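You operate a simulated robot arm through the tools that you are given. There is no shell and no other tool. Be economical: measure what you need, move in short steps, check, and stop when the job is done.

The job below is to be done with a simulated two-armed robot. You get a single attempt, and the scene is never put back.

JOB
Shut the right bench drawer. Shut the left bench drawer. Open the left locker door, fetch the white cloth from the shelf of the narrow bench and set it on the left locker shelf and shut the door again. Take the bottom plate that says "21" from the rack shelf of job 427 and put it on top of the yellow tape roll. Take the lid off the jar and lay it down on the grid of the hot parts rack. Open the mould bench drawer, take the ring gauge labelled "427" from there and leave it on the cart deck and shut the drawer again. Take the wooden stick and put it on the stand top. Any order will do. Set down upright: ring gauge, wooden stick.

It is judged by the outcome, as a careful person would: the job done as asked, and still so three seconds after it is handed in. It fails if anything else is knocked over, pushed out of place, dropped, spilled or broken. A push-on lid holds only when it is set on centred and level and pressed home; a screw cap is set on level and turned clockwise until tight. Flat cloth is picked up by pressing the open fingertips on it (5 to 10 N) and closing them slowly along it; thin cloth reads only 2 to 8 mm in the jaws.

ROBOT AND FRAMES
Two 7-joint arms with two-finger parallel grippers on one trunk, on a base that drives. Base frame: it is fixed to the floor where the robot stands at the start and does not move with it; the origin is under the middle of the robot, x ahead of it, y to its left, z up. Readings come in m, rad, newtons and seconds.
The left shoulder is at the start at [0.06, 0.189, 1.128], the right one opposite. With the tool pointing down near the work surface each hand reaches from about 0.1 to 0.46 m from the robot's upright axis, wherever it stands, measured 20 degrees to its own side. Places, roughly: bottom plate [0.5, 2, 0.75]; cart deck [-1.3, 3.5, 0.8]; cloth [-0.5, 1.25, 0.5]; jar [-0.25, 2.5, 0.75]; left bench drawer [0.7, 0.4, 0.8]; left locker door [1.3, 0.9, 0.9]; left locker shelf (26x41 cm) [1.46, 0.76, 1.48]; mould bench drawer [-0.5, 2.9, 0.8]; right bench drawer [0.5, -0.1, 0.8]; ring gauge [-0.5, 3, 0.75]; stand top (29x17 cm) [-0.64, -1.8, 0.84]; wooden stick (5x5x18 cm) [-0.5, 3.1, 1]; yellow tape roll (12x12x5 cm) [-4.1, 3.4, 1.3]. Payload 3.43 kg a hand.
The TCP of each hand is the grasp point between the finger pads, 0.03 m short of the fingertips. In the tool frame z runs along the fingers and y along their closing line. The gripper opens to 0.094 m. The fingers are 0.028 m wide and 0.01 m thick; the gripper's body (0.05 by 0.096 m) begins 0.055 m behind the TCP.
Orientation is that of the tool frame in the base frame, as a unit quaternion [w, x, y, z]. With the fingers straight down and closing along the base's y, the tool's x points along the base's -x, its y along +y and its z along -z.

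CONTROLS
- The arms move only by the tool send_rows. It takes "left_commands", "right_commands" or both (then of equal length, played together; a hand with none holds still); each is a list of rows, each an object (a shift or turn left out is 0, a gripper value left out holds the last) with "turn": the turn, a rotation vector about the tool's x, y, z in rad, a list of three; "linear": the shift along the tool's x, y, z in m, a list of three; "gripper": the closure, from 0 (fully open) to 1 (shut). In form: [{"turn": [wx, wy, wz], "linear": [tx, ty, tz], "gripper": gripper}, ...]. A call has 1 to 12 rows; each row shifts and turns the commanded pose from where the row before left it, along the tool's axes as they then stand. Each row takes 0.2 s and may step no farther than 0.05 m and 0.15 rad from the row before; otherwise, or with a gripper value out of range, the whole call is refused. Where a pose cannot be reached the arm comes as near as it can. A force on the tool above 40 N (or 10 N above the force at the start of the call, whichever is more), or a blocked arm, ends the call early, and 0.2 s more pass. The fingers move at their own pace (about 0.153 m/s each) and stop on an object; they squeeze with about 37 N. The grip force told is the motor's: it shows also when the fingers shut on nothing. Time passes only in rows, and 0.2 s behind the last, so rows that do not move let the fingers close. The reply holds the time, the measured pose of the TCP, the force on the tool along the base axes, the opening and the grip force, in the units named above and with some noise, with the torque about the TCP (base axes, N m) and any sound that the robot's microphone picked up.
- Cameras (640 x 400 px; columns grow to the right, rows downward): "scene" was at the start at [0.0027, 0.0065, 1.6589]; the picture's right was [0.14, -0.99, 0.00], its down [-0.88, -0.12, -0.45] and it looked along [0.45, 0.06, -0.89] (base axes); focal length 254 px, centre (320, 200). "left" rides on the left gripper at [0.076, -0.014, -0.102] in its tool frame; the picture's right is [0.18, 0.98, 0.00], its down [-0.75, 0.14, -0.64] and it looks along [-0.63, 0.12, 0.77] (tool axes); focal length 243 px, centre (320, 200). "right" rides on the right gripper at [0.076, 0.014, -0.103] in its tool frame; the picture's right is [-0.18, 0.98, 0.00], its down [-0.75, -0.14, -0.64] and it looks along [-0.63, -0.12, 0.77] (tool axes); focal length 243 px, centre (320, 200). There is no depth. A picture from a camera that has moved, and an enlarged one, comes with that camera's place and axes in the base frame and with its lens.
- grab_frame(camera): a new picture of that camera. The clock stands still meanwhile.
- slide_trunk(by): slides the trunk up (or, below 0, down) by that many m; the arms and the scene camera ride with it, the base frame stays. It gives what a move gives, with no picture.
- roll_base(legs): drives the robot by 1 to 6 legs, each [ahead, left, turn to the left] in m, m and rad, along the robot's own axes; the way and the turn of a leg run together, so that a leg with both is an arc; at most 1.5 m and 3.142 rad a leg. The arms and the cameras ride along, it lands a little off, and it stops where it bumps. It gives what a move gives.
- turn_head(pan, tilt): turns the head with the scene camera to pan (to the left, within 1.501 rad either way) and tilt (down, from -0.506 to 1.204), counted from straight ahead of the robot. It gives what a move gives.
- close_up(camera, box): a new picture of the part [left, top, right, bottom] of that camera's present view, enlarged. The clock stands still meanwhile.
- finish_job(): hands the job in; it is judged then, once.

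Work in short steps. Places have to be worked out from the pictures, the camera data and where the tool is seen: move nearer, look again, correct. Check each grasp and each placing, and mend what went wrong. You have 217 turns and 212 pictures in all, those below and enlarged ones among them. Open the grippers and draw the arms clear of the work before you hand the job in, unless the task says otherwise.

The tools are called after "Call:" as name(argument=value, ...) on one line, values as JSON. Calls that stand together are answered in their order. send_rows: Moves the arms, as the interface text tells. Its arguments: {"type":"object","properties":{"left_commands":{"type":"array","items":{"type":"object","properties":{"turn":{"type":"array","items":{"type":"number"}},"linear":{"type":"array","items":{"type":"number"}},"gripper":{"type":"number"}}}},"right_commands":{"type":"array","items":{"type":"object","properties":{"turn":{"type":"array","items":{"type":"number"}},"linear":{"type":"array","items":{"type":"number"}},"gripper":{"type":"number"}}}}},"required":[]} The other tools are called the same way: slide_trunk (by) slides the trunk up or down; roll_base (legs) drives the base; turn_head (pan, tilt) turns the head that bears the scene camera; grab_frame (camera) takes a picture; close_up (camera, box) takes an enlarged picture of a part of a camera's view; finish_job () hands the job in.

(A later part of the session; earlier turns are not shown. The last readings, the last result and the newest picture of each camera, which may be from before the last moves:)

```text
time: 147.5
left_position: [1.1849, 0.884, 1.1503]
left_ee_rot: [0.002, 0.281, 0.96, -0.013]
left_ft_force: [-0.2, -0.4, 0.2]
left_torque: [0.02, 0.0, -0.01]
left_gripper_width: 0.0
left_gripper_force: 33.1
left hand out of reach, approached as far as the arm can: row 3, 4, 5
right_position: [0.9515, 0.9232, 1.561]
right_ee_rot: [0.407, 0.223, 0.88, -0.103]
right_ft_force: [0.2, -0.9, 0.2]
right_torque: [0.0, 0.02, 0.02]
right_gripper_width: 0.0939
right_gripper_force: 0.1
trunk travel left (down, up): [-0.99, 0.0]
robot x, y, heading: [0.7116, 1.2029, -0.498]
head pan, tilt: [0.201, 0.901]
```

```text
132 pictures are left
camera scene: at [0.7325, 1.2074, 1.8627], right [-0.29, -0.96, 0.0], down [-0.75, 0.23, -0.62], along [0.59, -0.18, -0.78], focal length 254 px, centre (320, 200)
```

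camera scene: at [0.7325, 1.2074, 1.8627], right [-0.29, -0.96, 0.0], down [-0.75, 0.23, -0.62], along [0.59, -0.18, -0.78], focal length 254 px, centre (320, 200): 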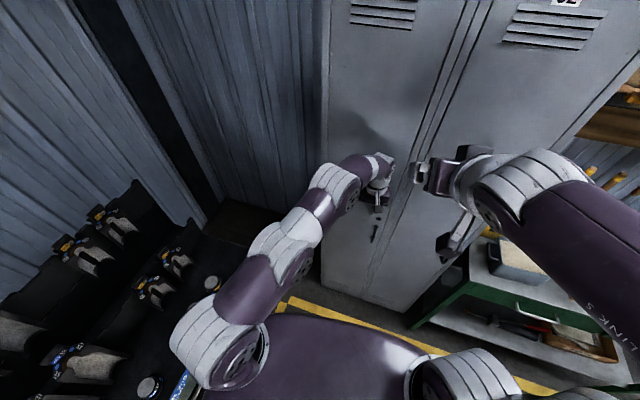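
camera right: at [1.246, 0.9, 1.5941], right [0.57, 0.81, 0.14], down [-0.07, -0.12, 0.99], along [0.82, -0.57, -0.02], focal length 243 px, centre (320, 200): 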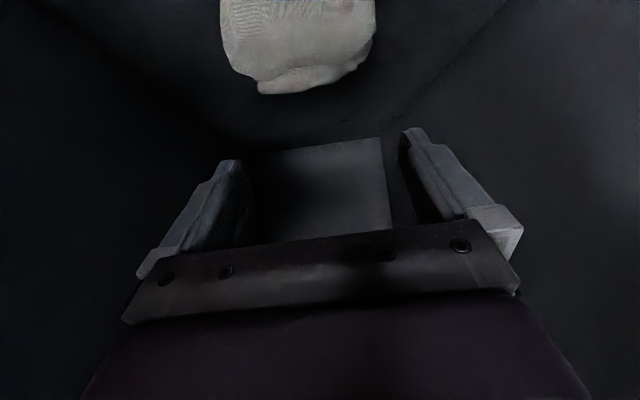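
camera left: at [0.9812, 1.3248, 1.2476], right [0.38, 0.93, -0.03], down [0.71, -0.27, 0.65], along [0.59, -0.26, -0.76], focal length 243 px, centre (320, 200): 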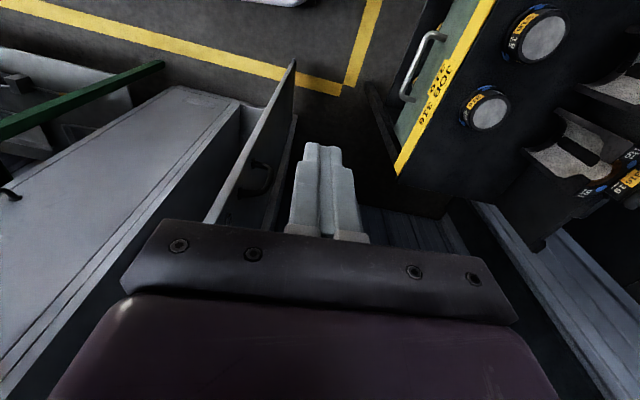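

At reach limit with the door almost flush; I nudge the base forward to press it shut.

Call:
roll_base(legs=[[0.06, 0, 0]])

Call:
close_up(camera="scene", box=[300, 0, 520, 300])

```text
time: 148.4
left_position: [1.2047, 0.8731, 1.156]
left_ee_rot: [-0.005, 0.285, 0.959, -0.008]
left_ft_force: [-20.7, 16.0, 12.9]
left_torque: [-2.06, -2.45, -0.32]
left_gripper_width: 0.0
left_gripper_force: 32.7
right_position: [0.9754, 0.9131, 1.5623]
right_ee_rot: [0.409, 0.223, 0.878, -0.105]
right_ft_force: [0.3, 0.3, 0.3]
right_torque: [0.03, 0.03, -0.02]
right_gripper_width: 0.0937
right_gripper_force: 0.0
trunk travel left (down, up): [-0.99, 0.0]
robot x, y, heading: [0.7446, 1.1884, -0.496]
head pan, tilt: [0.201, 0.901]
stopped in leg 1: the force on the tool passed its limit at 214 N (the readings are from after the stop); the commanded pose is now the measured one
```

```text
1.33 times, centred on (410, 150) of scene
camera zoom: at [0.7545, 1.1988, 1.8628], right [-0.29, -0.96, 0.0], down [-0.75, 0.23, -0.63], along [0.6, -0.18, -0.78], focal length 339 px, centre (200, 267)
```

zoom: 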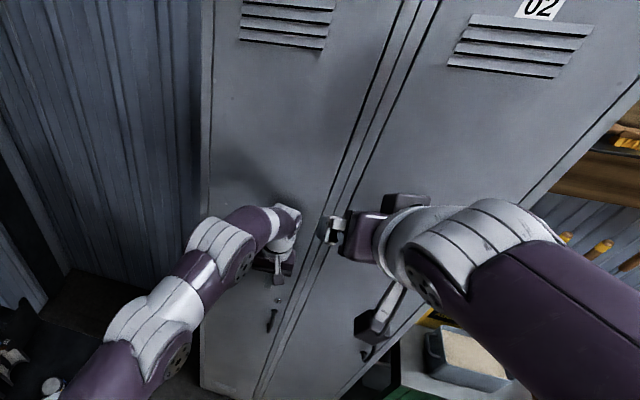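

The door is shut. I back off and return both arms to a compact tool-down pose.

Call:
roll_base(legs=[[-0.4, 0, 0]])

Call:
send_rows(right_commands=[{"turn": [0, 0.1, 0], "linear": [0.02, 0, 0.02]}, {"turn": [0, 0.1, 0], "linear": [0.02, 0, 0.025]}, {"turn": [0, 0.1, 0], "linear": [0.02, -0.01, 0.03]}, {"turn": [0, 0.1, 0], "linear": [0.015, -0.01, 0.035]}, {"turn": [0, 0.1, 0], "linear": [0.01, -0.01, 0.04]}, {"turn": [0, 0.1, 0], "linear": [0.01, -0.01, 0.04]}, {"turn": [0, 0.1, 0], "linear": [0, -0.01, 0.04]}, {"turn": [0, 0.1, 0], "linear": [0, -0.01, 0.04]}, {"turn": [0, 0.06, 0], "linear": [0, -0.01, 0.04]}, {"linear": [0, -0.01, 0.04]}], left_commands=[{"linear": [0.04, 0.02, 0]}, {"linear": [0.04, 0.02, 0]}, {"linear": [0.04, 0.02, 0]}, {"linear": [0.04, 0.02, 0]}, {"linear": [0.04, 0.02, 0]}, {"linear": [0, 0.02, 0]}, {"linear": [0, 0.03, 0]}, {"linear": [0, 0.03, 0]}, {"linear": [0, 0, 0]}, {"linear": [0, 0, 0]}])

Call:
turn_head(pan=1.4, tilt=0.6)

Call:
grab_frame(camera="scene")

Call:
turn_head(pan=0.3, tilt=0.5)

Call:
grab_frame(camera="scene")

```text
time: 150.9
left_position: [0.8626, 1.0576, 1.1505]
left_ee_rot: [-0.008, 0.284, 0.959, -0.008]
left_ft_force: [0.1, 0.2, -0.6]
left_torque: [0.02, 0.05, 0.01]
left_gripper_width: 0.0002
left_gripper_force: 32.6
right_position: [0.6353, 1.0944, 1.5596]
right_ee_rot: [0.406, 0.223, 0.881, -0.103]
right_ft_force: [1.0, -1.2, -0.3]
right_torque: [0.0, 0.02, 0.01]
right_gripper_width: 0.0939
right_gripper_force: 0.0
trunk travel left (down, up): [-0.99, 0.0]
robot x, y, heading: [0.3894, 1.374, -0.495]
head pan, tilt: [0.201, 0.901]
```

```text
time: 153.1
left_position: [0.7917, 1.3178, 1.1496]
left_ee_rot: [-0.008, 0.284, 0.959, -0.008]
left_ft_force: [-0.6, -0.1, 0.6]
left_torque: [-0.01, 0.02, 0.0]
left_gripper_width: 0.0001
left_gripper_force: 32.7
right_position: [0.6608, 1.0077, 1.1532]
right_ee_rot: [0.033, 0.251, 0.967, -0.022]
right_ft_force: [0.5, -0.1, -0.3]
right_torque: [0.0, 0.04, -0.01]
right_gripper_width: 0.0939
right_gripper_force: 0.1
right hand out of reach, approached as far as the arm can: row 4, 5, 7, 8, 9, 10
trunk travel left (down, up): [-0.99, 0.0]
robot x, y, heading: [0.3957, 1.3762, -0.496]
head pan, tilt: [0.201, 0.901]
```

```text
time: 154.5
left_position: [0.7892, 1.3184, 1.1499]
left_ee_rot: [-0.008, 0.283, 0.959, -0.008]
left_ft_force: [-0.2, -0.3, -0.3]
left_torque: [0.02, -0.05, -0.01]
left_gripper_width: 0.0
left_gripper_force: 33.0
right_position: [0.6588, 1.0083, 1.1553]
right_ee_rot: [0.035, 0.251, 0.967, -0.022]
right_ft_force: [-0.9, 0.2, 0.1]
right_torque: [-0.01, -0.03, -0.03]
right_gripper_width: 0.0941
right_gripper_force: 0.0
trunk travel left (down, up): [-0.99, 0.0]
robot x, y, heading: [0.3909, 1.3772, -0.498]
head pan, tilt: [1.4, 0.6]
```

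```text
130 pictures are left
camera scene: at [0.396, 1.4715, 1.8875], right [0.79, -0.62, 0.0], down [-0.35, -0.44, -0.82], along [0.51, 0.65, -0.57], focal length 254 px, centre (320, 200)
```

scene: 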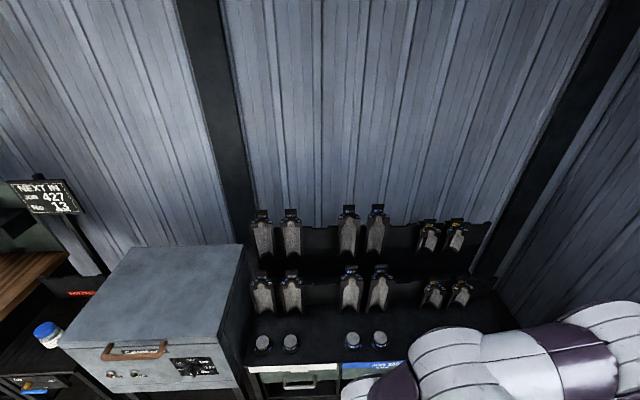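

```text
time: 155.8
left_position: [0.7893, 1.3194, 1.1497]
left_ee_rot: [-0.007, 0.284, 0.959, -0.008]
left_ft_force: [-0.1, 0.4, 0.5]
left_torque: [-0.03, 0.0, 0.0]
left_gripper_width: 0.0
left_gripper_force: 32.8
right_position: [0.6595, 1.0097, 1.1545]
right_ee_rot: [0.036, 0.25, 0.967, -0.022]
right_ft_force: [-0.7, -0.1, 0.0]
right_torque: [0.03, 0.01, -0.01]
right_gripper_width: 0.094
right_gripper_force: 0.1
trunk travel left (down, up): [-0.99, 0.0]
robot x, y, heading: [0.3971, 1.3773, -0.494]
head pan, tilt: [0.3, 0.499]
```

```text
129 pictures are left
camera scene: at [0.4301, 1.3847, 1.8966], right [-0.19, -0.98, 0.0], down [-0.47, 0.09, -0.88], along [0.86, -0.17, -0.48], focal length 254 px, centre (320, 200)
```

scene: 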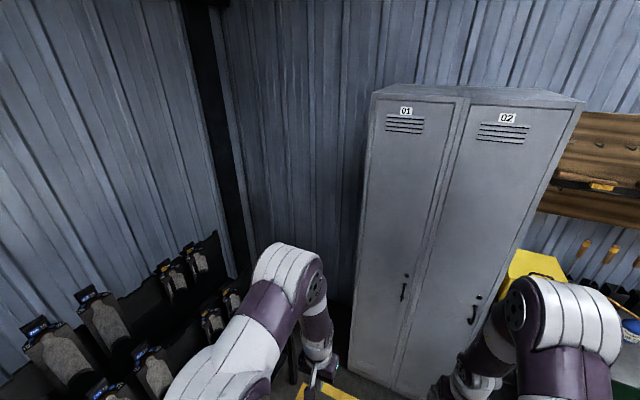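

Locker 01 is shut. Next the rack: the white-labelled bay should be job 427. I move off, turn to face the rack, and lower the trunk to working height.

Call:
roll_base(legs=[[0, -0.12, 0], [0, 0, 1.408], [0, 0.18, 0]])

Call:
turn_head(pan=0.0, tilt=0.8)

Call:
slide_trunk(by=-0.19)

Call:
grab_frame(camera="scene")

```text
time: 161.7
left_position: [0.3127, 1.7582, 1.1513]
left_ee_rot: [-0.001, -0.408, 0.913, -0.009]
left_ft_force: [0.1, -0.1, 1.0]
left_torque: [-0.01, 0.02, 0.01]
left_gripper_width: 0.0
left_gripper_force: 32.5
right_position: [0.5991, 1.5821, 1.1538]
right_ee_rot: [0.041, -0.439, 0.897, 0.008]
right_ft_force: [0.3, -0.7, 0.0]
right_torque: [0.0, 0.02, 0.01]
right_gripper_width: 0.0941
right_gripper_force: 0.1
trunk travel left (down, up): [-0.99, 0.0]
robot x, y, heading: [0.1946, 1.3762, 0.923]
head pan, tilt: [0.3, 0.499]
```

```text
time: 162.5
left_position: [0.3087, 1.7608, 1.1511]
left_ee_rot: [0.0, -0.408, 0.913, -0.011]
left_ft_force: [1.3, -0.4, 0.5]
left_torque: [0.03, 0.0, 0.02]
left_gripper_width: 0.0
left_gripper_force: 32.7
right_position: [0.596, 1.5837, 1.1541]
right_ee_rot: [0.042, -0.439, 0.898, 0.006]
right_ft_force: [-0.7, -0.4, 0.1]
right_torque: [-0.01, -0.01, -0.01]
right_gripper_width: 0.0939
right_gripper_force: 0.0
trunk travel left (down, up): [-0.99, 0.0]
robot x, y, heading: [0.1888, 1.3797, 0.918]
head pan, tilt: [0.0, 0.799]
```

```text
time: 164.6
left_position: [0.3095, 1.7604, 0.9608]
left_ee_rot: [0.0, -0.409, 0.913, -0.011]
left_ft_force: [-0.5, 0.6, 0.1]
left_torque: [-0.01, -0.02, 0.03]
left_gripper_width: 0.0
left_gripper_force: 32.8
right_position: [0.5966, 1.5847, 0.9638]
right_ee_rot: [0.042, -0.438, 0.898, 0.005]
right_ft_force: [0.7, 0.5, -0.7]
right_torque: [-0.05, 0.02, 0.02]
right_gripper_width: 0.0942
right_gripper_force: 0.0
trunk travel left (down, up): [-0.8, 0.19]
robot x, y, heading: [0.1934, 1.376, 0.92]
head pan, tilt: [0.0, 0.799]
```

```text
128 pictures are left
camera scene: at [0.2053, 1.3916, 1.6807], right [0.8, -0.61, 0.0], down [-0.43, -0.57, -0.7], along [0.42, 0.55, -0.72], focal length 254 px, centre (320, 200)
```

scene: 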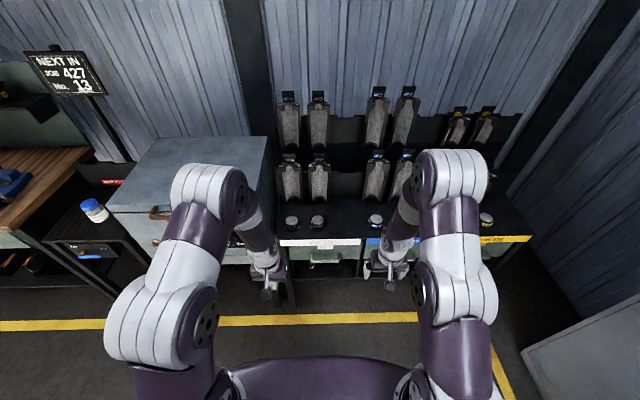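

Call:
close_up(camera="scene", box=[260, 190, 400, 280])

```text
4.44 times, centred on (330, 235) of scene
camera zoom: at [0.2053, 1.3916, 1.6807], right [0.8, -0.61, 0.0], down [-0.43, -0.57, -0.7], along [0.42, 0.55, -0.72], focal length 1131 px, centre (276, 44)
```

zoom: 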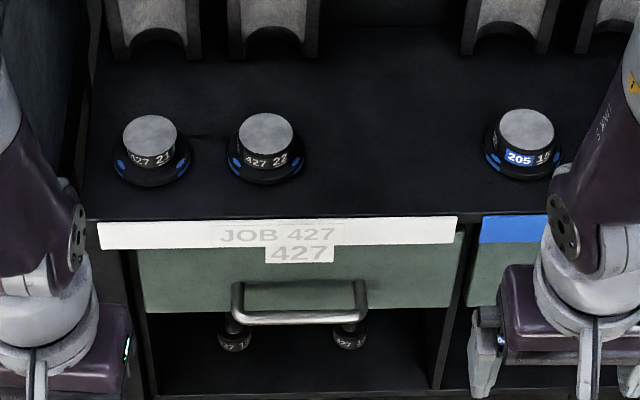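

The left plate reads "427 21". It's at about (0.54, 2.04, 0.78). I move up to the rack with the left hand hovering over it.

Call:
roll_base(legs=[[0.3, 0, 0]])

Call:
send_rows(left_commands=[{"linear": [-0.02, -0.008, 0], "gripper": 0}, {"linear": [-0.02, -0.008, 0]}, {"linear": [0, 0, 0]}])

Call:
grab_frame(camera="left")

Call:
grab_frame(camera="scene")

```text
time: 166.6
left_position: [0.4899, 1.9973, 0.9604]
left_ee_rot: [0.0, -0.408, 0.913, -0.011]
left_ft_force: [0.6, -0.5, 0.5]
left_torque: [0.01, 0.0, 0.04]
left_gripper_width: 0.0
left_gripper_force: 32.5
right_position: [0.7769, 1.82, 0.9651]
right_ee_rot: [0.042, -0.439, 0.897, 0.006]
right_ft_force: [-0.2, -0.4, 0.1]
right_torque: [0.02, 0.01, -0.03]
right_gripper_width: 0.0938
right_gripper_force: 0.0
trunk travel left (down, up): [-0.8, 0.19]
robot x, y, heading: [0.3707, 1.6134, 0.921]
head pan, tilt: [0.0, 0.799]
```

```text
time: 167.4
left_position: [0.5292, 2.0168, 0.9598]
left_ee_rot: [-0.001, -0.408, 0.913, -0.011]
left_ft_force: [-0.2, 0.6, 0.8]
left_torque: [0.0, -0.02, 0.01]
left_gripper_width: 0.0939
left_gripper_force: 0.0
right_position: [0.7766, 1.8207, 0.9643]
right_ee_rot: [0.042, -0.439, 0.897, 0.006]
right_ft_force: [0.0, -0.8, -0.1]
right_torque: [0.0, -0.01, -0.01]
right_gripper_width: 0.0941
right_gripper_force: 0.1
trunk travel left (down, up): [-0.8, 0.19]
robot x, y, heading: [0.3745, 1.6144, 0.92]
head pan, tilt: [0.0, 0.799]
```

```text
126 pictures are left
camera left: at [0.4885, 1.9528, 1.0628], right [-0.86, 0.52, -0.02], down [0.39, 0.67, 0.63], along [0.34, 0.53, -0.78], focal length 243 px, centre (320, 200)
```

left: 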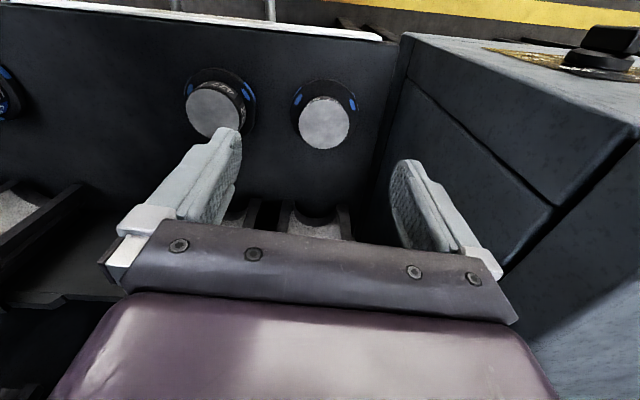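

```text
125 pictures are left
camera scene: at [0.3858, 1.6294, 1.6806], right [0.8, -0.61, 0.0], down [-0.43, -0.57, -0.7], along [0.42, 0.56, -0.72], focal length 254 px, centre (320, 200)
```

scene: 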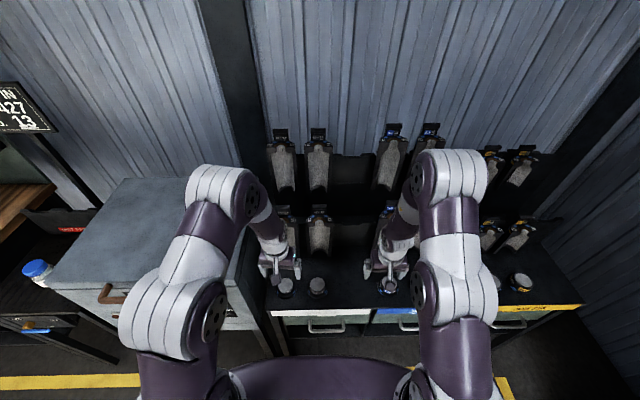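

Plate 21's top is at about (0.534, 2.026, 0.84). I centre over it and descend most of the way.

Call:
send_rows(left_commands=[{"linear": [-0.01, 0.0015, 0]}, {"linear": [0, 0, 0.03]}, {"linear": [0, 0, 0.03]}, {"linear": [0, 0, 0.03]}])

Call:
grab_frame(camera="left")

Call:
close_up(camera="scene", box=[230, 220, 350, 320])

```text
time: 168.4
left_position: [0.5362, 2.0238, 0.8704]
left_ee_rot: [-0.001, -0.408, 0.913, -0.011]
left_ft_force: [0.0, -0.1, 0.3]
left_torque: [-0.03, 0.02, 0.0]
left_gripper_width: 0.0938
left_gripper_force: 0.0
right_position: [0.7782, 1.8204, 0.9636]
right_ee_rot: [0.042, -0.439, 0.898, 0.006]
right_ft_force: [0.7, 0.6, 0.3]
right_torque: [0.0, -0.01, 0.02]
right_gripper_width: 0.0941
right_gripper_force: 0.1
trunk travel left (down, up): [-0.8, 0.19]
robot x, y, heading: [0.3737, 1.6132, 0.921]
head pan, tilt: [0.0, 0.799]
```

```text
124 pictures are left
camera left: at [0.496, 1.9596, 0.973], right [-0.86, 0.52, -0.02], down [0.39, 0.67, 0.63], along [0.34, 0.53, -0.78], focal length 243 px, centre (320, 200)
```

left: 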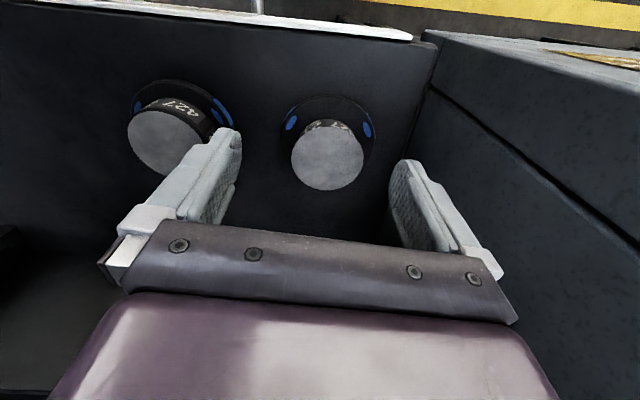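

```text
4.00 times, centred on (290, 270) of scene
camera zoom: at [0.3867, 1.6303, 1.6806], right [0.8, -0.61, 0.0], down [-0.43, -0.57, -0.7], along [0.42, 0.55, -0.72], focal length 1018 px, centre (440, -80)
```

zoom: 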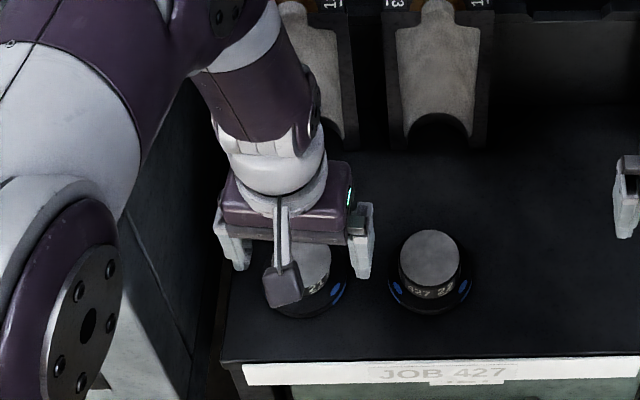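

Refined: top at (0.5395, 2.035, 0.813). I correct by 11 mm forward, 4 mm left and descend 45 mm.

Call:
send_rows(left_commands=[{"linear": [-0.011, 0.004, 0]}, {"linear": [0, 0, 0.02]}, {"linear": [0, 0, 0.015]}, {"linear": [0, 0, 0.01]}])

Call:
grab_frame(camera="left")

```text
time: 169.4
left_position: [0.5399, 2.0336, 0.8243]
left_ee_rot: [-0.001, -0.407, 0.913, -0.012]
left_ft_force: [0.0, 0.7, 0.2]
left_torque: [0.03, -0.02, 0.0]
left_gripper_width: 0.0943
left_gripper_force: 0.0
right_position: [0.7768, 1.821, 0.9643]
right_ee_rot: [0.041, -0.439, 0.898, 0.006]
right_ft_force: [0.2, -0.1, 0.3]
right_torque: [0.03, -0.03, -0.02]
right_gripper_width: 0.094
right_gripper_force: 0.1
trunk travel left (down, up): [-0.8, 0.19]
robot x, y, heading: [0.3741, 1.6174, 0.92]
head pan, tilt: [0.0, 0.799]
```

```text
122 pictures are left
camera left: at [0.5001, 1.9697, 0.9277], right [-0.86, 0.52, -0.02], down [0.39, 0.67, 0.63], along [0.34, 0.53, -0.78], focal length 243 px, centre (320, 200)
```

left: 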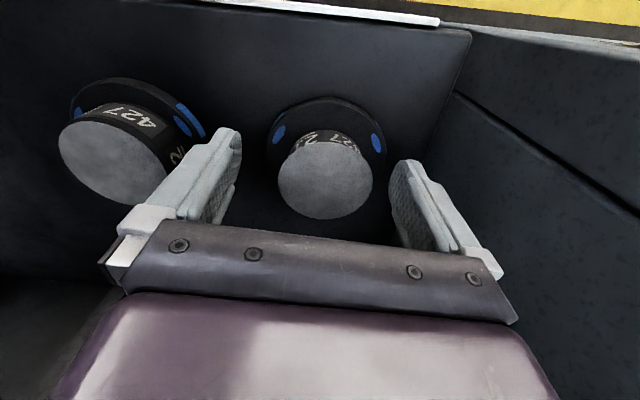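

Nicely centred. 10 mm further down, then grip.

Call:
send_rows(left_commands=[{"linear": [0, 0.002, 0.005]}, {"linear": [0, 0, 0.005]}, {"gripper": 0.4}, {"gripper": 0.7}, {"gripper": 1}, {"gripper": 1}])

Call:
grab_frame(camera="left")

```text
time: 170.8
left_position: [0.5383, 2.0346, 0.8149]
left_ee_rot: [-0.001, -0.408, 0.913, -0.01]
left_ft_force: [-2.5, 2.1, 0.5]
left_torque: [0.24, 0.11, -0.05]
left_gripper_width: 0.0771
left_gripper_force: 37.1
right_position: [0.7766, 1.8222, 0.963]
right_ee_rot: [0.042, -0.439, 0.897, 0.005]
right_ft_force: [-0.5, 0.2, -0.2]
right_torque: [0.02, 0.01, -0.03]
right_gripper_width: 0.094
right_gripper_force: 0.0
trunk travel left (down, up): [-0.8, 0.19]
robot x, y, heading: [0.3722, 1.6157, 0.92]
head pan, tilt: [0.0, 0.799]
```

```text
121 pictures are left
camera left: at [0.4981, 1.9709, 0.9177], right [-0.86, 0.52, -0.02], down [0.39, 0.67, 0.63], along [0.34, 0.53, -0.78], focal length 243 px, centre (320, 200)
```

left: 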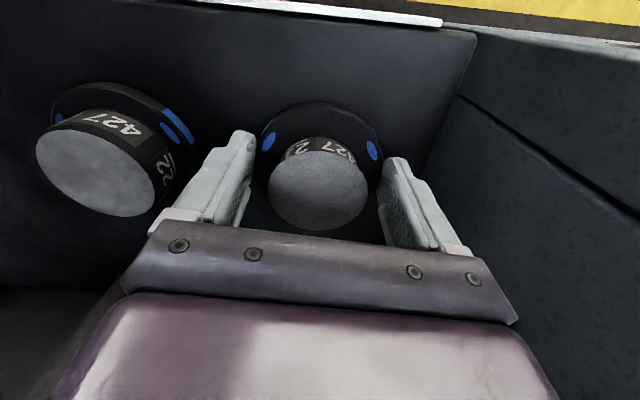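

It closed on the 77 mm flange. I'd rather hold the upper cylinder: open, rise 13 mm, and close again.

Call:
send_rows(left_commands=[{"gripper": 0}, {"gripper": 0}, {"linear": [0, 0, -0.0125]}, {"gripper": 0.4}, {"gripper": 0.7}, {"gripper": 1}, {"gripper": 1}])

Call:
grab_frame(camera="left")

```text
time: 172.4
left_position: [0.5375, 2.0355, 0.8263]
left_ee_rot: [-0.002, -0.408, 0.913, -0.011]
left_ft_force: [-0.3, -1.6, 4.5]
left_torque: [0.16, 0.39, 0.02]
left_gripper_width: 0.0462
left_gripper_force: 37.1
right_position: [0.7762, 1.8206, 0.9637]
right_ee_rot: [0.042, -0.439, 0.897, 0.006]
right_ft_force: [-0.1, -0.1, -0.6]
right_torque: [-0.05, 0.0, -0.01]
right_gripper_width: 0.0938
right_gripper_force: 0.1
trunk travel left (down, up): [-0.8, 0.19]
robot x, y, heading: [0.3777, 1.6114, 0.919]
head pan, tilt: [0.0, 0.799]
```

```text
120 pictures are left
camera left: at [0.4981, 1.9705, 0.9308], right [-0.86, 0.52, -0.02], down [0.39, 0.67, 0.63], along [0.34, 0.53, -0.78], focal length 243 px, centre (320, 200)
```

left: 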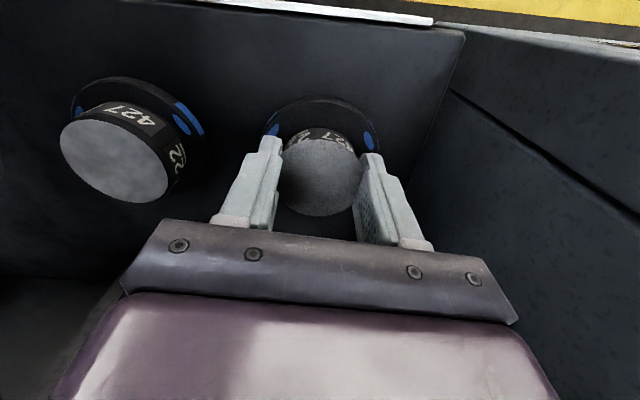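

Cylinder gripped at 46 mm. I lift it straight up.

Call:
send_rows(left_commands=[{"linear": [0, 0, -0.015]}, {"linear": [0, 0, -0.03]}, {"linear": [0, 0, -0.03]}, {"linear": [0, 0, -0.03]}, {"linear": [0, 0, -0.03]}])

Call:
grab_frame(camera="left")

Call:
close_up(camera="scene", box=[230, 200, 350, 320])

```text
time: 173.6
left_position: [0.5356, 2.036, 0.9617]
left_ee_rot: [-0.001, -0.408, 0.913, -0.011]
left_ft_force: [-0.7, -0.5, -7.7]
left_torque: [-0.05, 0.02, -0.03]
left_gripper_width: 0.0462
left_gripper_force: 37.0
right_position: [0.7775, 1.8213, 0.9644]
right_ee_rot: [0.042, -0.439, 0.898, 0.006]
right_ft_force: [-0.3, -0.3, -0.6]
right_torque: [0.01, -0.01, -0.01]
right_gripper_width: 0.0941
right_gripper_force: 0.1
trunk travel left (down, up): [-0.8, 0.19]
robot x, y, heading: [0.3747, 1.6148, 0.924]
head pan, tilt: [0.0, 0.799]
```

```text
119 pictures are left
camera left: at [0.4955, 1.9725, 1.0649], right [-0.86, 0.52, -0.02], down [0.39, 0.67, 0.63], along [0.34, 0.53, -0.78], focal length 243 px, centre (320, 200)
```

left: 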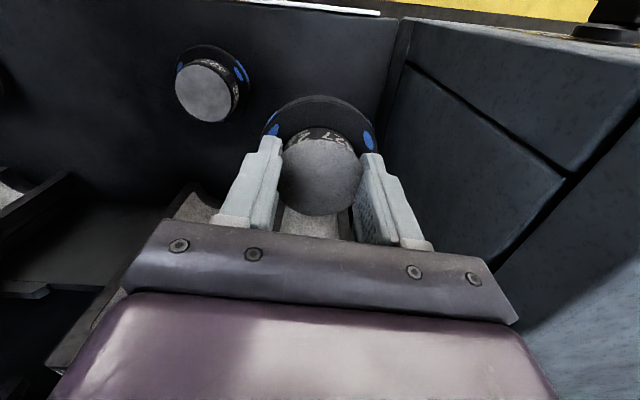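

```text
3.33 times, centred on (290, 260) of scene
camera zoom: at [0.386, 1.6294, 1.6806], right [0.8, -0.61, 0.0], down [-0.43, -0.57, -0.7], along [0.42, 0.55, -0.72], focal length 848 px, centre (420, 0)
```

zoom: 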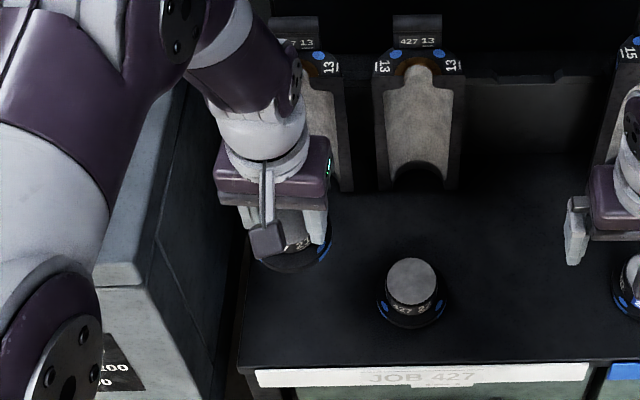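

Plate lifted (≈0.7 kg, steady). I back into the aisle, turn along it, and look ahead toward the tape roll.

Call:
roll_base(legs=[[-0.28, 0, 0], [0, 0, 1.56]])

Call:
turn_head(pan=0.0, tilt=0.4)

Call:
grab_frame(camera="scene")

Call:
turn_head(pan=-0.7, tilt=0.4)

Call:
grab_frame(camera="scene")

```text
time: 179.3
left_position: [-0.2127, 1.5677, 0.9611]
left_ee_rot: [-0.007, 0.928, -0.373, 0.009]
left_ft_force: [0.3, 0.2, -8.1]
left_torque: [-0.02, -0.05, 0.04]
left_gripper_width: 0.0462
left_gripper_force: 37.0
right_position: [0.011, 1.8014, 0.9638]
right_ee_rot: [-0.026, 0.939, -0.341, -0.034]
right_ft_force: [0.3, -0.8, -0.7]
right_torque: [0.02, 0.03, 0.02]
right_gripper_width: 0.0941
right_gripper_force: 0.0
trunk travel left (down, up): [-0.8, 0.19]
robot x, y, heading: [0.2008, 1.3897, 2.45]
head pan, tilt: [0.0, 0.799]
```

```text
time: 180.2
left_position: [-0.2137, 1.5684, 0.9618]
left_ee_rot: [-0.006, 0.927, -0.374, 0.009]
left_ft_force: [0.8, -0.7, -7.4]
left_torque: [-0.05, -0.05, 0.01]
left_gripper_width: 0.0462
left_gripper_force: 37.0
right_position: [0.0104, 1.8013, 0.9632]
right_ee_rot: [-0.027, 0.939, -0.342, -0.033]
right_ft_force: [-0.5, -0.3, -0.6]
right_torque: [-0.03, -0.03, -0.01]
right_gripper_width: 0.0942
right_gripper_force: 0.1
trunk travel left (down, up): [-0.8, 0.19]
robot x, y, heading: [0.2045, 1.392, 2.46]
head pan, tilt: [0.0, 0.4]
```

```text
117 pictures are left
camera scene: at [0.1769, 1.4095, 1.7156], right [0.63, 0.77, 0.0], down [0.3, -0.25, -0.92], along [-0.71, 0.58, -0.39], focal length 254 px, centre (320, 200)
```

scene: 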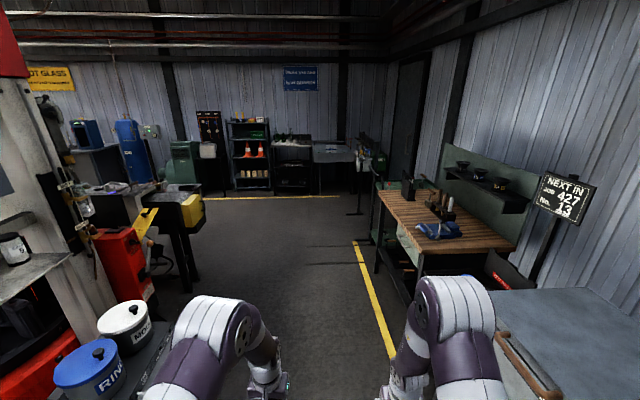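

```text
time: 181.3
left_position: [-0.2137, 1.5683, 0.9608]
left_ee_rot: [-0.006, 0.927, -0.374, 0.01]
left_ft_force: [-0.1, 0.2, -7.3]
left_torque: [-0.04, -0.03, 0.04]
left_gripper_width: 0.0465
left_gripper_force: 36.9
right_position: [0.0126, 1.8017, 0.9642]
right_ee_rot: [-0.027, 0.939, -0.341, -0.033]
right_ft_force: [-0.3, 0.1, 0.5]
right_torque: [-0.04, 0.01, -0.01]
right_gripper_width: 0.0941
right_gripper_force: 0.0
trunk travel left (down, up): [-0.8, 0.19]
robot x, y, heading: [0.2053, 1.3931, 2.456]
head pan, tilt: [-0.7, 0.4]
```

```text
116 pictures are left
camera scene: at [0.2315, 1.4418, 1.7157], right [0.98, 0.18, 0.0], down [0.07, -0.38, -0.92], along [-0.17, 0.91, -0.39], focal length 254 px, centre (320, 200)
```

scene: 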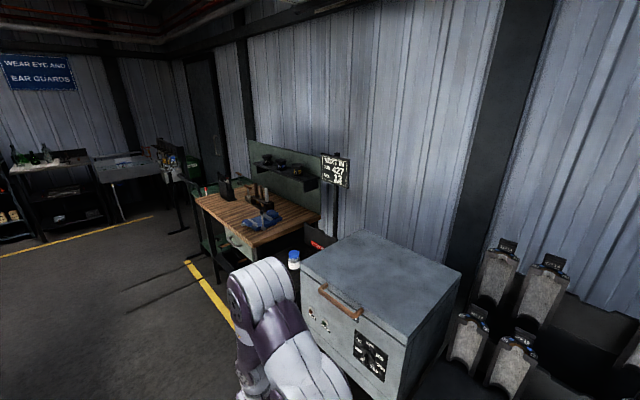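

The tape roll is on the black shelf unit at the far end (top shelf, z≈1.3). I drive down the aisle.

Call:
roll_base(legs=[[0, 0, 0.028], [1.4, 0, 0], [1.3, 0.3, 0]])

Call:
turn_head(pan=0.1, tilt=0.35)

Call:
grab_frame(camera="scene")

```text
time: 194.8
left_position: [-2.5138, 2.9685, 0.9627]
left_ee_rot: [-0.007, 0.932, -0.363, 0.009]
left_ft_force: [-0.6, -0.9, -8.3]
left_torque: [-0.02, -0.06, 0.01]
left_gripper_width: 0.0462
left_gripper_force: 37.2
right_position: [-2.293, 3.2066, 0.963]
right_ee_rot: [-0.026, 0.943, -0.33, -0.034]
right_ft_force: [-0.2, 0.1, 0.2]
right_torque: [0.01, -0.01, 0.0]
right_gripper_width: 0.0939
right_gripper_force: 0.1
trunk travel left (down, up): [-0.8, 0.19]
robot x, y, heading: [-2.0967, 2.7981, 2.477]
head pan, tilt: [-0.7, 0.4]
```

```text
time: 195.9
left_position: [-2.5134, 2.9692, 0.9614]
left_ee_rot: [-0.007, 0.932, -0.363, 0.01]
left_ft_force: [-0.4, 0.8, -8.4]
left_torque: [-0.03, -0.02, -0.01]
left_gripper_width: 0.0462
left_gripper_force: 36.7
right_position: [-2.295, 3.2062, 0.9635]
right_ee_rot: [-0.027, 0.943, -0.331, -0.034]
right_ft_force: [0.0, 0.9, -0.3]
right_torque: [0.01, 0.01, 0.02]
right_gripper_width: 0.094
right_gripper_force: 0.1
trunk travel left (down, up): [-0.8, 0.19]
robot x, y, heading: [-2.0914, 2.7994, 2.477]
head pan, tilt: [0.099, 0.351]
```

```text
115 pictures are left
camera scene: at [-2.1258, 2.8111, 1.7202], right [0.54, 0.84, 0.0], down [0.29, -0.18, -0.94], along [-0.79, 0.5, -0.34], focal length 254 px, centre (320, 200)
```

scene: 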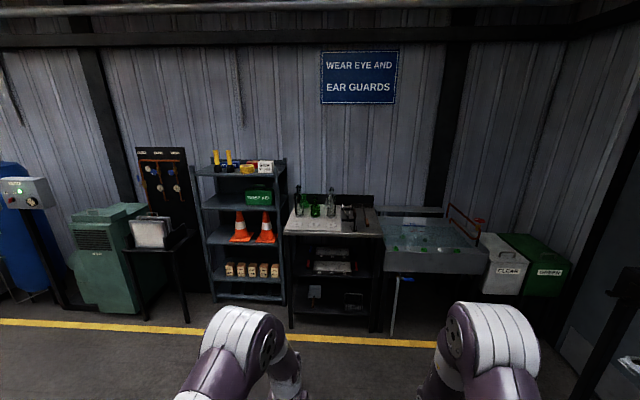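

I zoom on the top shelf.

Call:
close_up(camera="scene", box=[185, 130, 305, 205])

```text
5.33 times, centred on (245, 168) of scene
camera zoom: at [-2.1258, 2.8111, 1.7202], right [0.54, 0.84, 0.0], down [0.29, -0.18, -0.94], along [-0.79, 0.5, -0.34], focal length 1357 px, centre (720, 373)
```

zoom: 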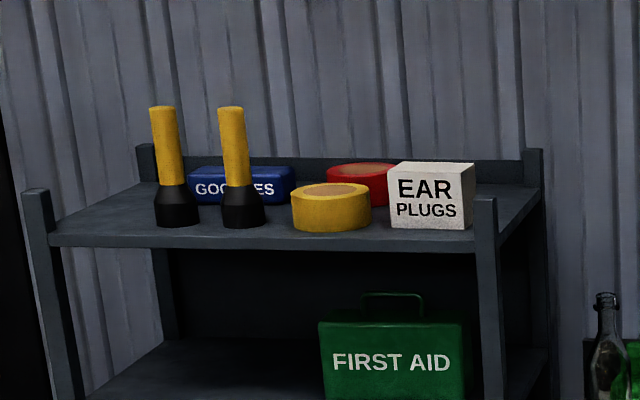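

Yellow tape roll is at about (-4.12, 3.39), top z≈1.28, between a torch and a box. I drive to a stand-off in front of it and raise the trunk.

Call:
roll_base(legs=[[1.2, 0.64, 0]])

Call:
slide_trunk(by=0.19)

Call:
turn_head(pan=0.0, tilt=0.5)

Call:
grab_frame(camera="scene")

```text
time: 202.8
left_position: [-3.857, 3.2265, 0.9617]
left_ee_rot: [-0.007, 0.929, -0.369, 0.01]
left_ft_force: [0.6, -0.9, -8.4]
left_torque: [-0.04, -0.01, 0.03]
left_gripper_width: 0.0457
left_gripper_force: 36.6
right_position: [-3.6332, 3.4603, 0.9641]
right_ee_rot: [-0.025, 0.94, -0.337, -0.034]
right_ft_force: [-0.5, 0.1, -0.7]
right_torque: [0.01, 0.03, -0.02]
right_gripper_width: 0.0941
right_gripper_force: 0.0
trunk travel left (down, up): [-0.8, 0.19]
robot x, y, heading: [-3.4374, 3.051, 2.461]
head pan, tilt: [0.099, 0.351]
```

```text
time: 204.8
left_position: [-3.8568, 3.2276, 1.1515]
left_ee_rot: [-0.007, 0.929, -0.369, 0.009]
left_ft_force: [0.9, -0.8, -7.8]
left_torque: [-0.02, -0.04, -0.01]
left_gripper_width: 0.0457
left_gripper_force: 37.3
right_position: [-3.6338, 3.4624, 1.1534]
right_ee_rot: [-0.026, 0.94, -0.337, -0.034]
right_ft_force: [0.2, 0.0, 1.0]
right_torque: [-0.01, -0.02, 0.0]
right_gripper_width: 0.094
right_gripper_force: 0.0
trunk travel left (down, up): [-0.99, 0.0]
robot x, y, heading: [-3.4379, 3.0569, 2.467]
head pan, tilt: [0.099, 0.351]
```

```text
time: 205.5
left_position: [-3.8571, 3.228, 1.1512]
left_ee_rot: [-0.007, 0.93, -0.368, 0.009]
left_ft_force: [-0.1, -0.1, -7.9]
left_torque: [-0.07, -0.05, 0.01]
left_gripper_width: 0.0458
left_gripper_force: 36.9
right_position: [-3.6342, 3.462, 1.1535]
right_ee_rot: [-0.026, 0.941, -0.337, -0.033]
right_ft_force: [0.0, -0.1, -0.2]
right_torque: [0.05, 0.01, 0.01]
right_gripper_width: 0.0939
right_gripper_force: 0.1
trunk travel left (down, up): [-0.99, 0.0]
robot x, y, heading: [-3.4366, 3.0532, 2.468]
head pan, tilt: [0.0, 0.499]
```

```text
113 pictures are left
camera scene: at [-3.4639, 3.0704, 1.8966], right [0.63, 0.78, 0.0], down [0.37, -0.3, -0.88], along [-0.68, 0.55, -0.48], focal length 254 px, centre (320, 200)
```

scene: 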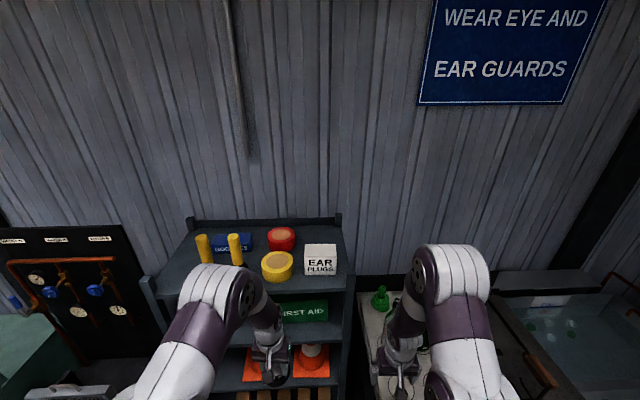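

I raise the plate hand 26 cm to get above shelf level.

Call:
send_rows(left_commands=[{"linear": [0, 0, -0.045]}, {"linear": [0, 0, -0.045]}, {"linear": [0, 0, -0.045]}, {"linear": [0, 0, -0.045]}, {"linear": [0, 0, -0.045]}, {"linear": [0, 0, -0.035]}])

Call:
grab_frame(camera="scene")

```text
time: 206.9
left_position: [-3.8538, 3.2172, 1.3743]
left_ee_rot: [-0.006, 0.93, -0.369, 0.011]
left_ft_force: [0.5, -1.9, -8.6]
left_torque: [-0.04, -0.03, 0.0]
left_gripper_width: 0.0459
left_gripper_force: 37.2
left hand out of reach, approached as far as the arm can: row 5, 6
right_position: [-3.6333, 3.4614, 1.1536]
right_ee_rot: [-0.026, 0.941, -0.337, -0.032]
right_ft_force: [-0.4, 0.2, 1.0]
right_torque: [0.03, -0.01, 0.0]
right_gripper_width: 0.0939
right_gripper_force: 0.0
trunk travel left (down, up): [-0.99, 0.0]
robot x, y, heading: [-3.441, 3.0532, 2.46]
head pan, tilt: [0.0, 0.499]
```

```text
112 pictures are left
camera scene: at [-3.4642, 3.0706, 1.8965], right [0.63, 0.78, 0.0], down [0.37, -0.3, -0.88], along [-0.68, 0.55, -0.48], focal length 254 px, centre (320, 200)
```

scene: 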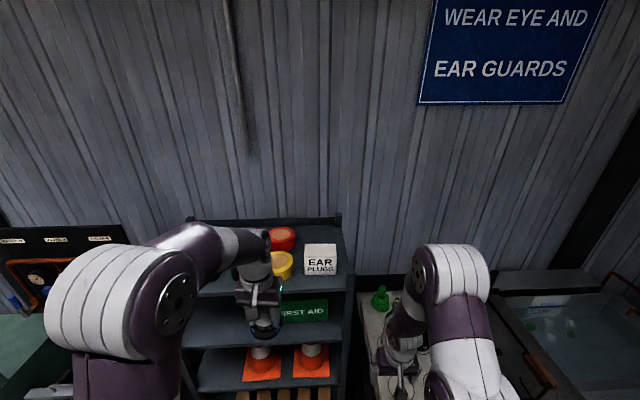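

TCP reached z 1.374, giving ~4 cm clearance over the roll. I drive 20 cm closer and recheck alignment.

Call:
roll_base(legs=[[0.2, 0.025, 0]])

Call:
grab_frame(camera="left")

Call:
turn_head(pan=0.1, tilt=0.7)

Call:
grab_frame(camera="scene")

```text
time: 208.6
left_position: [-4.0215, 3.3213, 1.3776]
left_ee_rot: [-0.006, 0.93, -0.368, 0.007]
left_ft_force: [1.2, -0.3, -8.1]
left_torque: [-0.04, 0.04, -0.01]
left_gripper_width: 0.0459
left_gripper_force: 37.2
right_position: [-3.8039, 3.5639, 1.1553]
right_ee_rot: [-0.026, 0.941, -0.336, -0.035]
right_ft_force: [0.3, 1.1, 0.1]
right_torque: [0.01, 0.01, 0.0]
right_gripper_width: 0.094
right_gripper_force: 0.0
trunk travel left (down, up): [-0.99, 0.0]
robot x, y, heading: [-3.6093, 3.1576, 2.465]
head pan, tilt: [0.0, 0.499]
```

```text
111 pictures are left
camera left: at [-3.9583, 3.2784, 1.4799], right [-0.54, -0.84, -0.02], down [-0.66, 0.41, 0.63], along [-0.53, 0.35, -0.77], focal length 243 px, centre (320, 200)
```

left: 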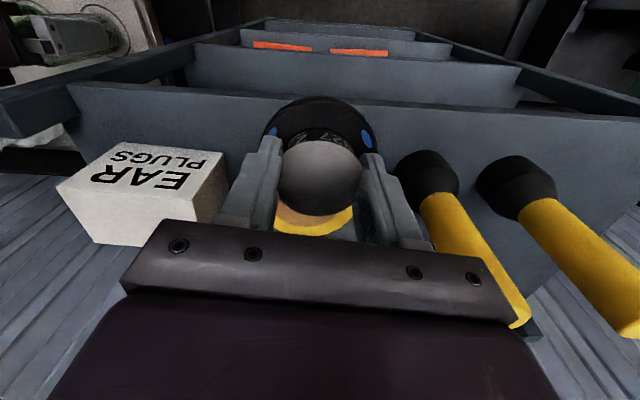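

```text
time: 209.3
left_position: [-4.0253, 3.324, 1.376]
left_ee_rot: [-0.006, 0.929, -0.369, 0.01]
left_ft_force: [-0.7, 0.9, -7.7]
left_torque: [-0.02, -0.03, -0.02]
left_gripper_width: 0.0459
left_gripper_force: 36.9
right_position: [-3.8052, 3.5669, 1.1542]
right_ee_rot: [-0.026, 0.941, -0.337, -0.033]
right_ft_force: [-0.4, -0.5, -0.2]
right_torque: [0.01, 0.01, 0.04]
right_gripper_width: 0.0938
right_gripper_force: 0.1
trunk travel left (down, up): [-0.99, 0.0]
robot x, y, heading: [-3.613, 3.1566, 2.46]
head pan, tilt: [0.099, 0.7]
```

```text
110 pictures are left
camera scene: at [-3.6354, 3.1653, 1.8789], right [0.55, 0.84, 0.0], down [0.54, -0.35, -0.77], along [-0.64, 0.42, -0.64], focal length 254 px, centre (320, 200)
```

scene: 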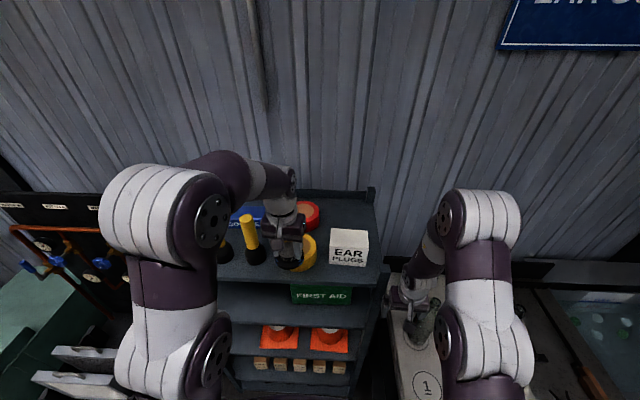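

Laterally aligned; 9.6 cm still to go forward. I drive 9 cm.

Call:
roll_base(legs=[[0.093, 0, 0]])

Call:
grab_frame(camera="left")

Call:
close_up(camera="scene", box=[220, 160, 400, 290])

```text
time: 210.1
left_position: [-4.0424, 3.3374, 1.3759]
left_ee_rot: [-0.006, 0.93, -0.368, 0.012]
left_ft_force: [-1.0, 0.5, -8.3]
left_torque: [-0.08, -0.05, -0.03]
left_gripper_width: 0.046
left_gripper_force: 37.0
right_position: [-3.8133, 3.5734, 1.1518]
right_ee_rot: [-0.022, 0.944, -0.33, -0.014]
right_ft_force: [25.4, -16.7, 14.1]
right_torque: [-0.57, 0.61, 1.72]
right_gripper_width: 0.0927
right_gripper_force: 0.1
trunk travel left (down, up): [-0.99, 0.0]
robot x, y, heading: [-3.6326, 3.1733, 2.464]
head pan, tilt: [0.099, 0.7]
stopped in leg 1: the force on the tool passed its limit at 63 N (the readings are from after the stop); the commanded pose is now the measured one
```

```text
109 pictures are left
camera left: at [-3.9798, 3.2948, 1.4787], right [-0.54, -0.84, -0.02], down [-0.66, 0.41, 0.63], along [-0.52, 0.35, -0.78], focal length 243 px, centre (320, 200)
```

left: 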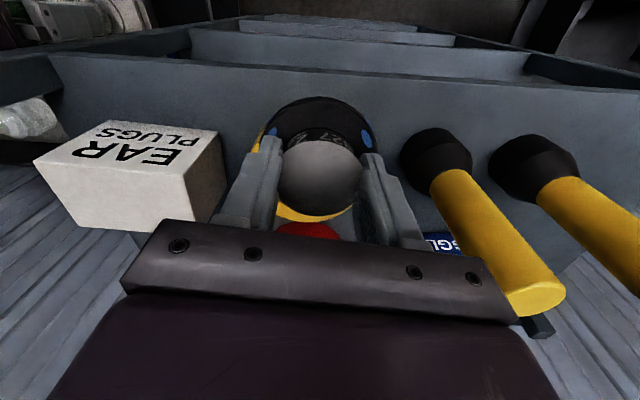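

```text
3.08 times, centred on (310, 225) of scene
camera zoom: at [-3.653, 3.1788, 1.8793], right [0.55, 0.84, 0.0], down [0.54, -0.35, -0.77], along [-0.64, 0.42, -0.64], focal length 783 px, centre (351, 123)
```

zoom: 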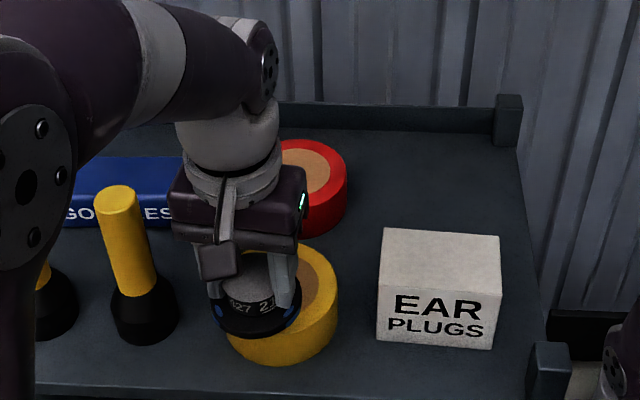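

The right hand bumped something (63 N). I check what it touched at once.

Call:
grab_frame(camera="right")

Call:
turn_head(pan=-0.3, tilt=0.9)

Call:
grab_frame(camera="scene")

```text
107 pictures are left
camera right: at [-3.7606, 3.5095, 1.2502], right [-0.76, -0.65, -0.02], down [-0.49, 0.55, 0.68], along [-0.43, 0.52, -0.74], focal length 243 px, centre (320, 200)
```

right: 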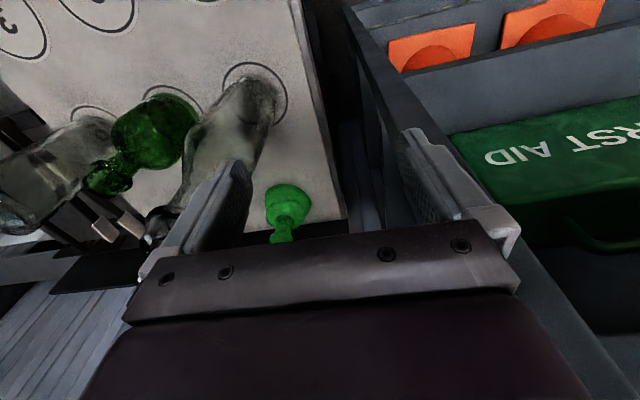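

```text
time: 211.0
left_position: [-4.0413, 3.3367, 1.377]
left_ee_rot: [-0.006, 0.929, -0.369, 0.008]
left_ft_force: [-0.8, -0.6, -7.6]
left_torque: [-0.01, 0.02, -0.01]
left_gripper_width: 0.046
left_gripper_force: 37.1
right_position: [-3.8121, 3.5752, 1.1504]
right_ee_rot: [-0.023, 0.943, -0.332, -0.017]
right_ft_force: [25.2, -19.1, -18.9]
right_torque: [0.66, -1.01, 1.88]
right_gripper_width: 0.0937
right_gripper_force: 0.0
trunk travel left (down, up): [-0.99, 0.0]
robot x, y, heading: [-3.6297, 3.1783, 2.466]
head pan, tilt: [-0.3, 0.901]
```

```text
106 pictures are left
camera scene: at [-3.6204, 3.194, 1.8625], right [0.83, 0.56, 0.0], down [0.44, -0.65, -0.62], along [-0.35, 0.52, -0.78], focal length 254 px, centre (320, 200)
```

scene: 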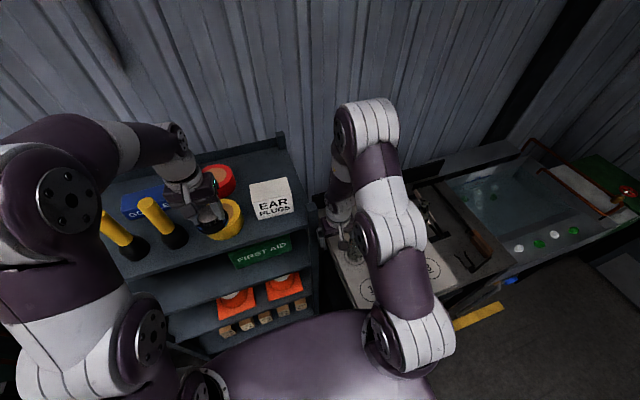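

The right hand pressed against the shelf's front post; the bottles beside it still stand upright. I back off 8 cm and tuck the right hand back and up.

Call:
roll_base(legs=[[-0.1, 0, 0]])

Call:
send_rows(right_commands=[{"linear": [0.03, 0, -0.03]}, {"linear": [0.03, 0, -0.03]}, {"linear": [0.03, 0, -0.03]}, {"linear": [0.03, 0, -0.02]}, {"linear": [0.02, 0, 0]}])

Call:
grab_frame(camera="scene")

```text
time: 212.2
left_position: [-3.9747, 3.2821, 1.373]
left_ee_rot: [-0.005, 0.929, -0.369, 0.013]
left_ft_force: [0.0, 0.0, -8.6]
left_torque: [-0.05, -0.06, -0.02]
left_gripper_width: 0.0459
left_gripper_force: 36.8
right_position: [-3.7468, 3.5183, 1.1484]
right_ee_rot: [-0.023, 0.943, -0.331, -0.018]
right_ft_force: [-0.4, 0.6, -0.1]
right_torque: [-0.04, -0.04, -0.01]
right_gripper_width: 0.0939
right_gripper_force: 0.1
trunk travel left (down, up): [-0.99, 0.0]
robot x, y, heading: [-3.5524, 3.112, 2.465]
head pan, tilt: [-0.3, 0.901]
```

```text
time: 213.4
left_position: [-3.9695, 3.2778, 1.3749]
left_ee_rot: [-0.006, 0.929, -0.369, 0.011]
left_ft_force: [-0.2, 0.2, -8.3]
left_torque: [-0.05, -0.03, 0.02]
left_gripper_width: 0.0459
left_gripper_force: 36.8
right_position: [-3.6302, 3.4205, 1.245]
right_ee_rot: [-0.026, 0.943, -0.331, -0.019]
right_ft_force: [0.5, -0.2, 0.3]
right_torque: [-0.02, -0.01, -0.04]
right_gripper_width: 0.0941
right_gripper_force: 0.1
right hand out of reach, approached as far as the arm can: row 4
trunk travel left (down, up): [-0.99, 0.0]
robot x, y, heading: [-3.5519, 3.1091, 2.461]
head pan, tilt: [-0.3, 0.901]
```

```text
105 pictures are left
camera scene: at [-3.5502, 3.1364, 1.8626], right [0.83, 0.56, 0.0], down [0.44, -0.65, -0.62], along [-0.35, 0.51, -0.78], focal length 254 px, centre (320, 200)
```

scene: 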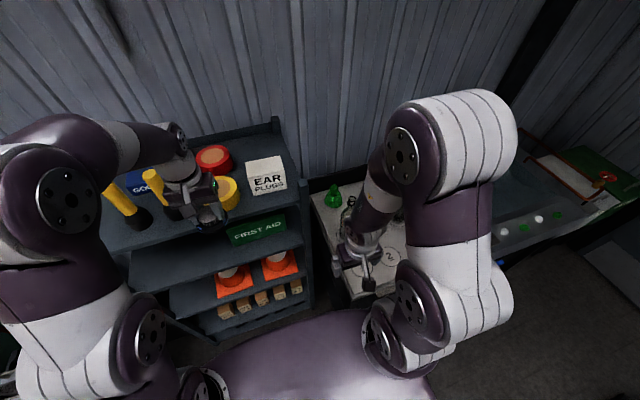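

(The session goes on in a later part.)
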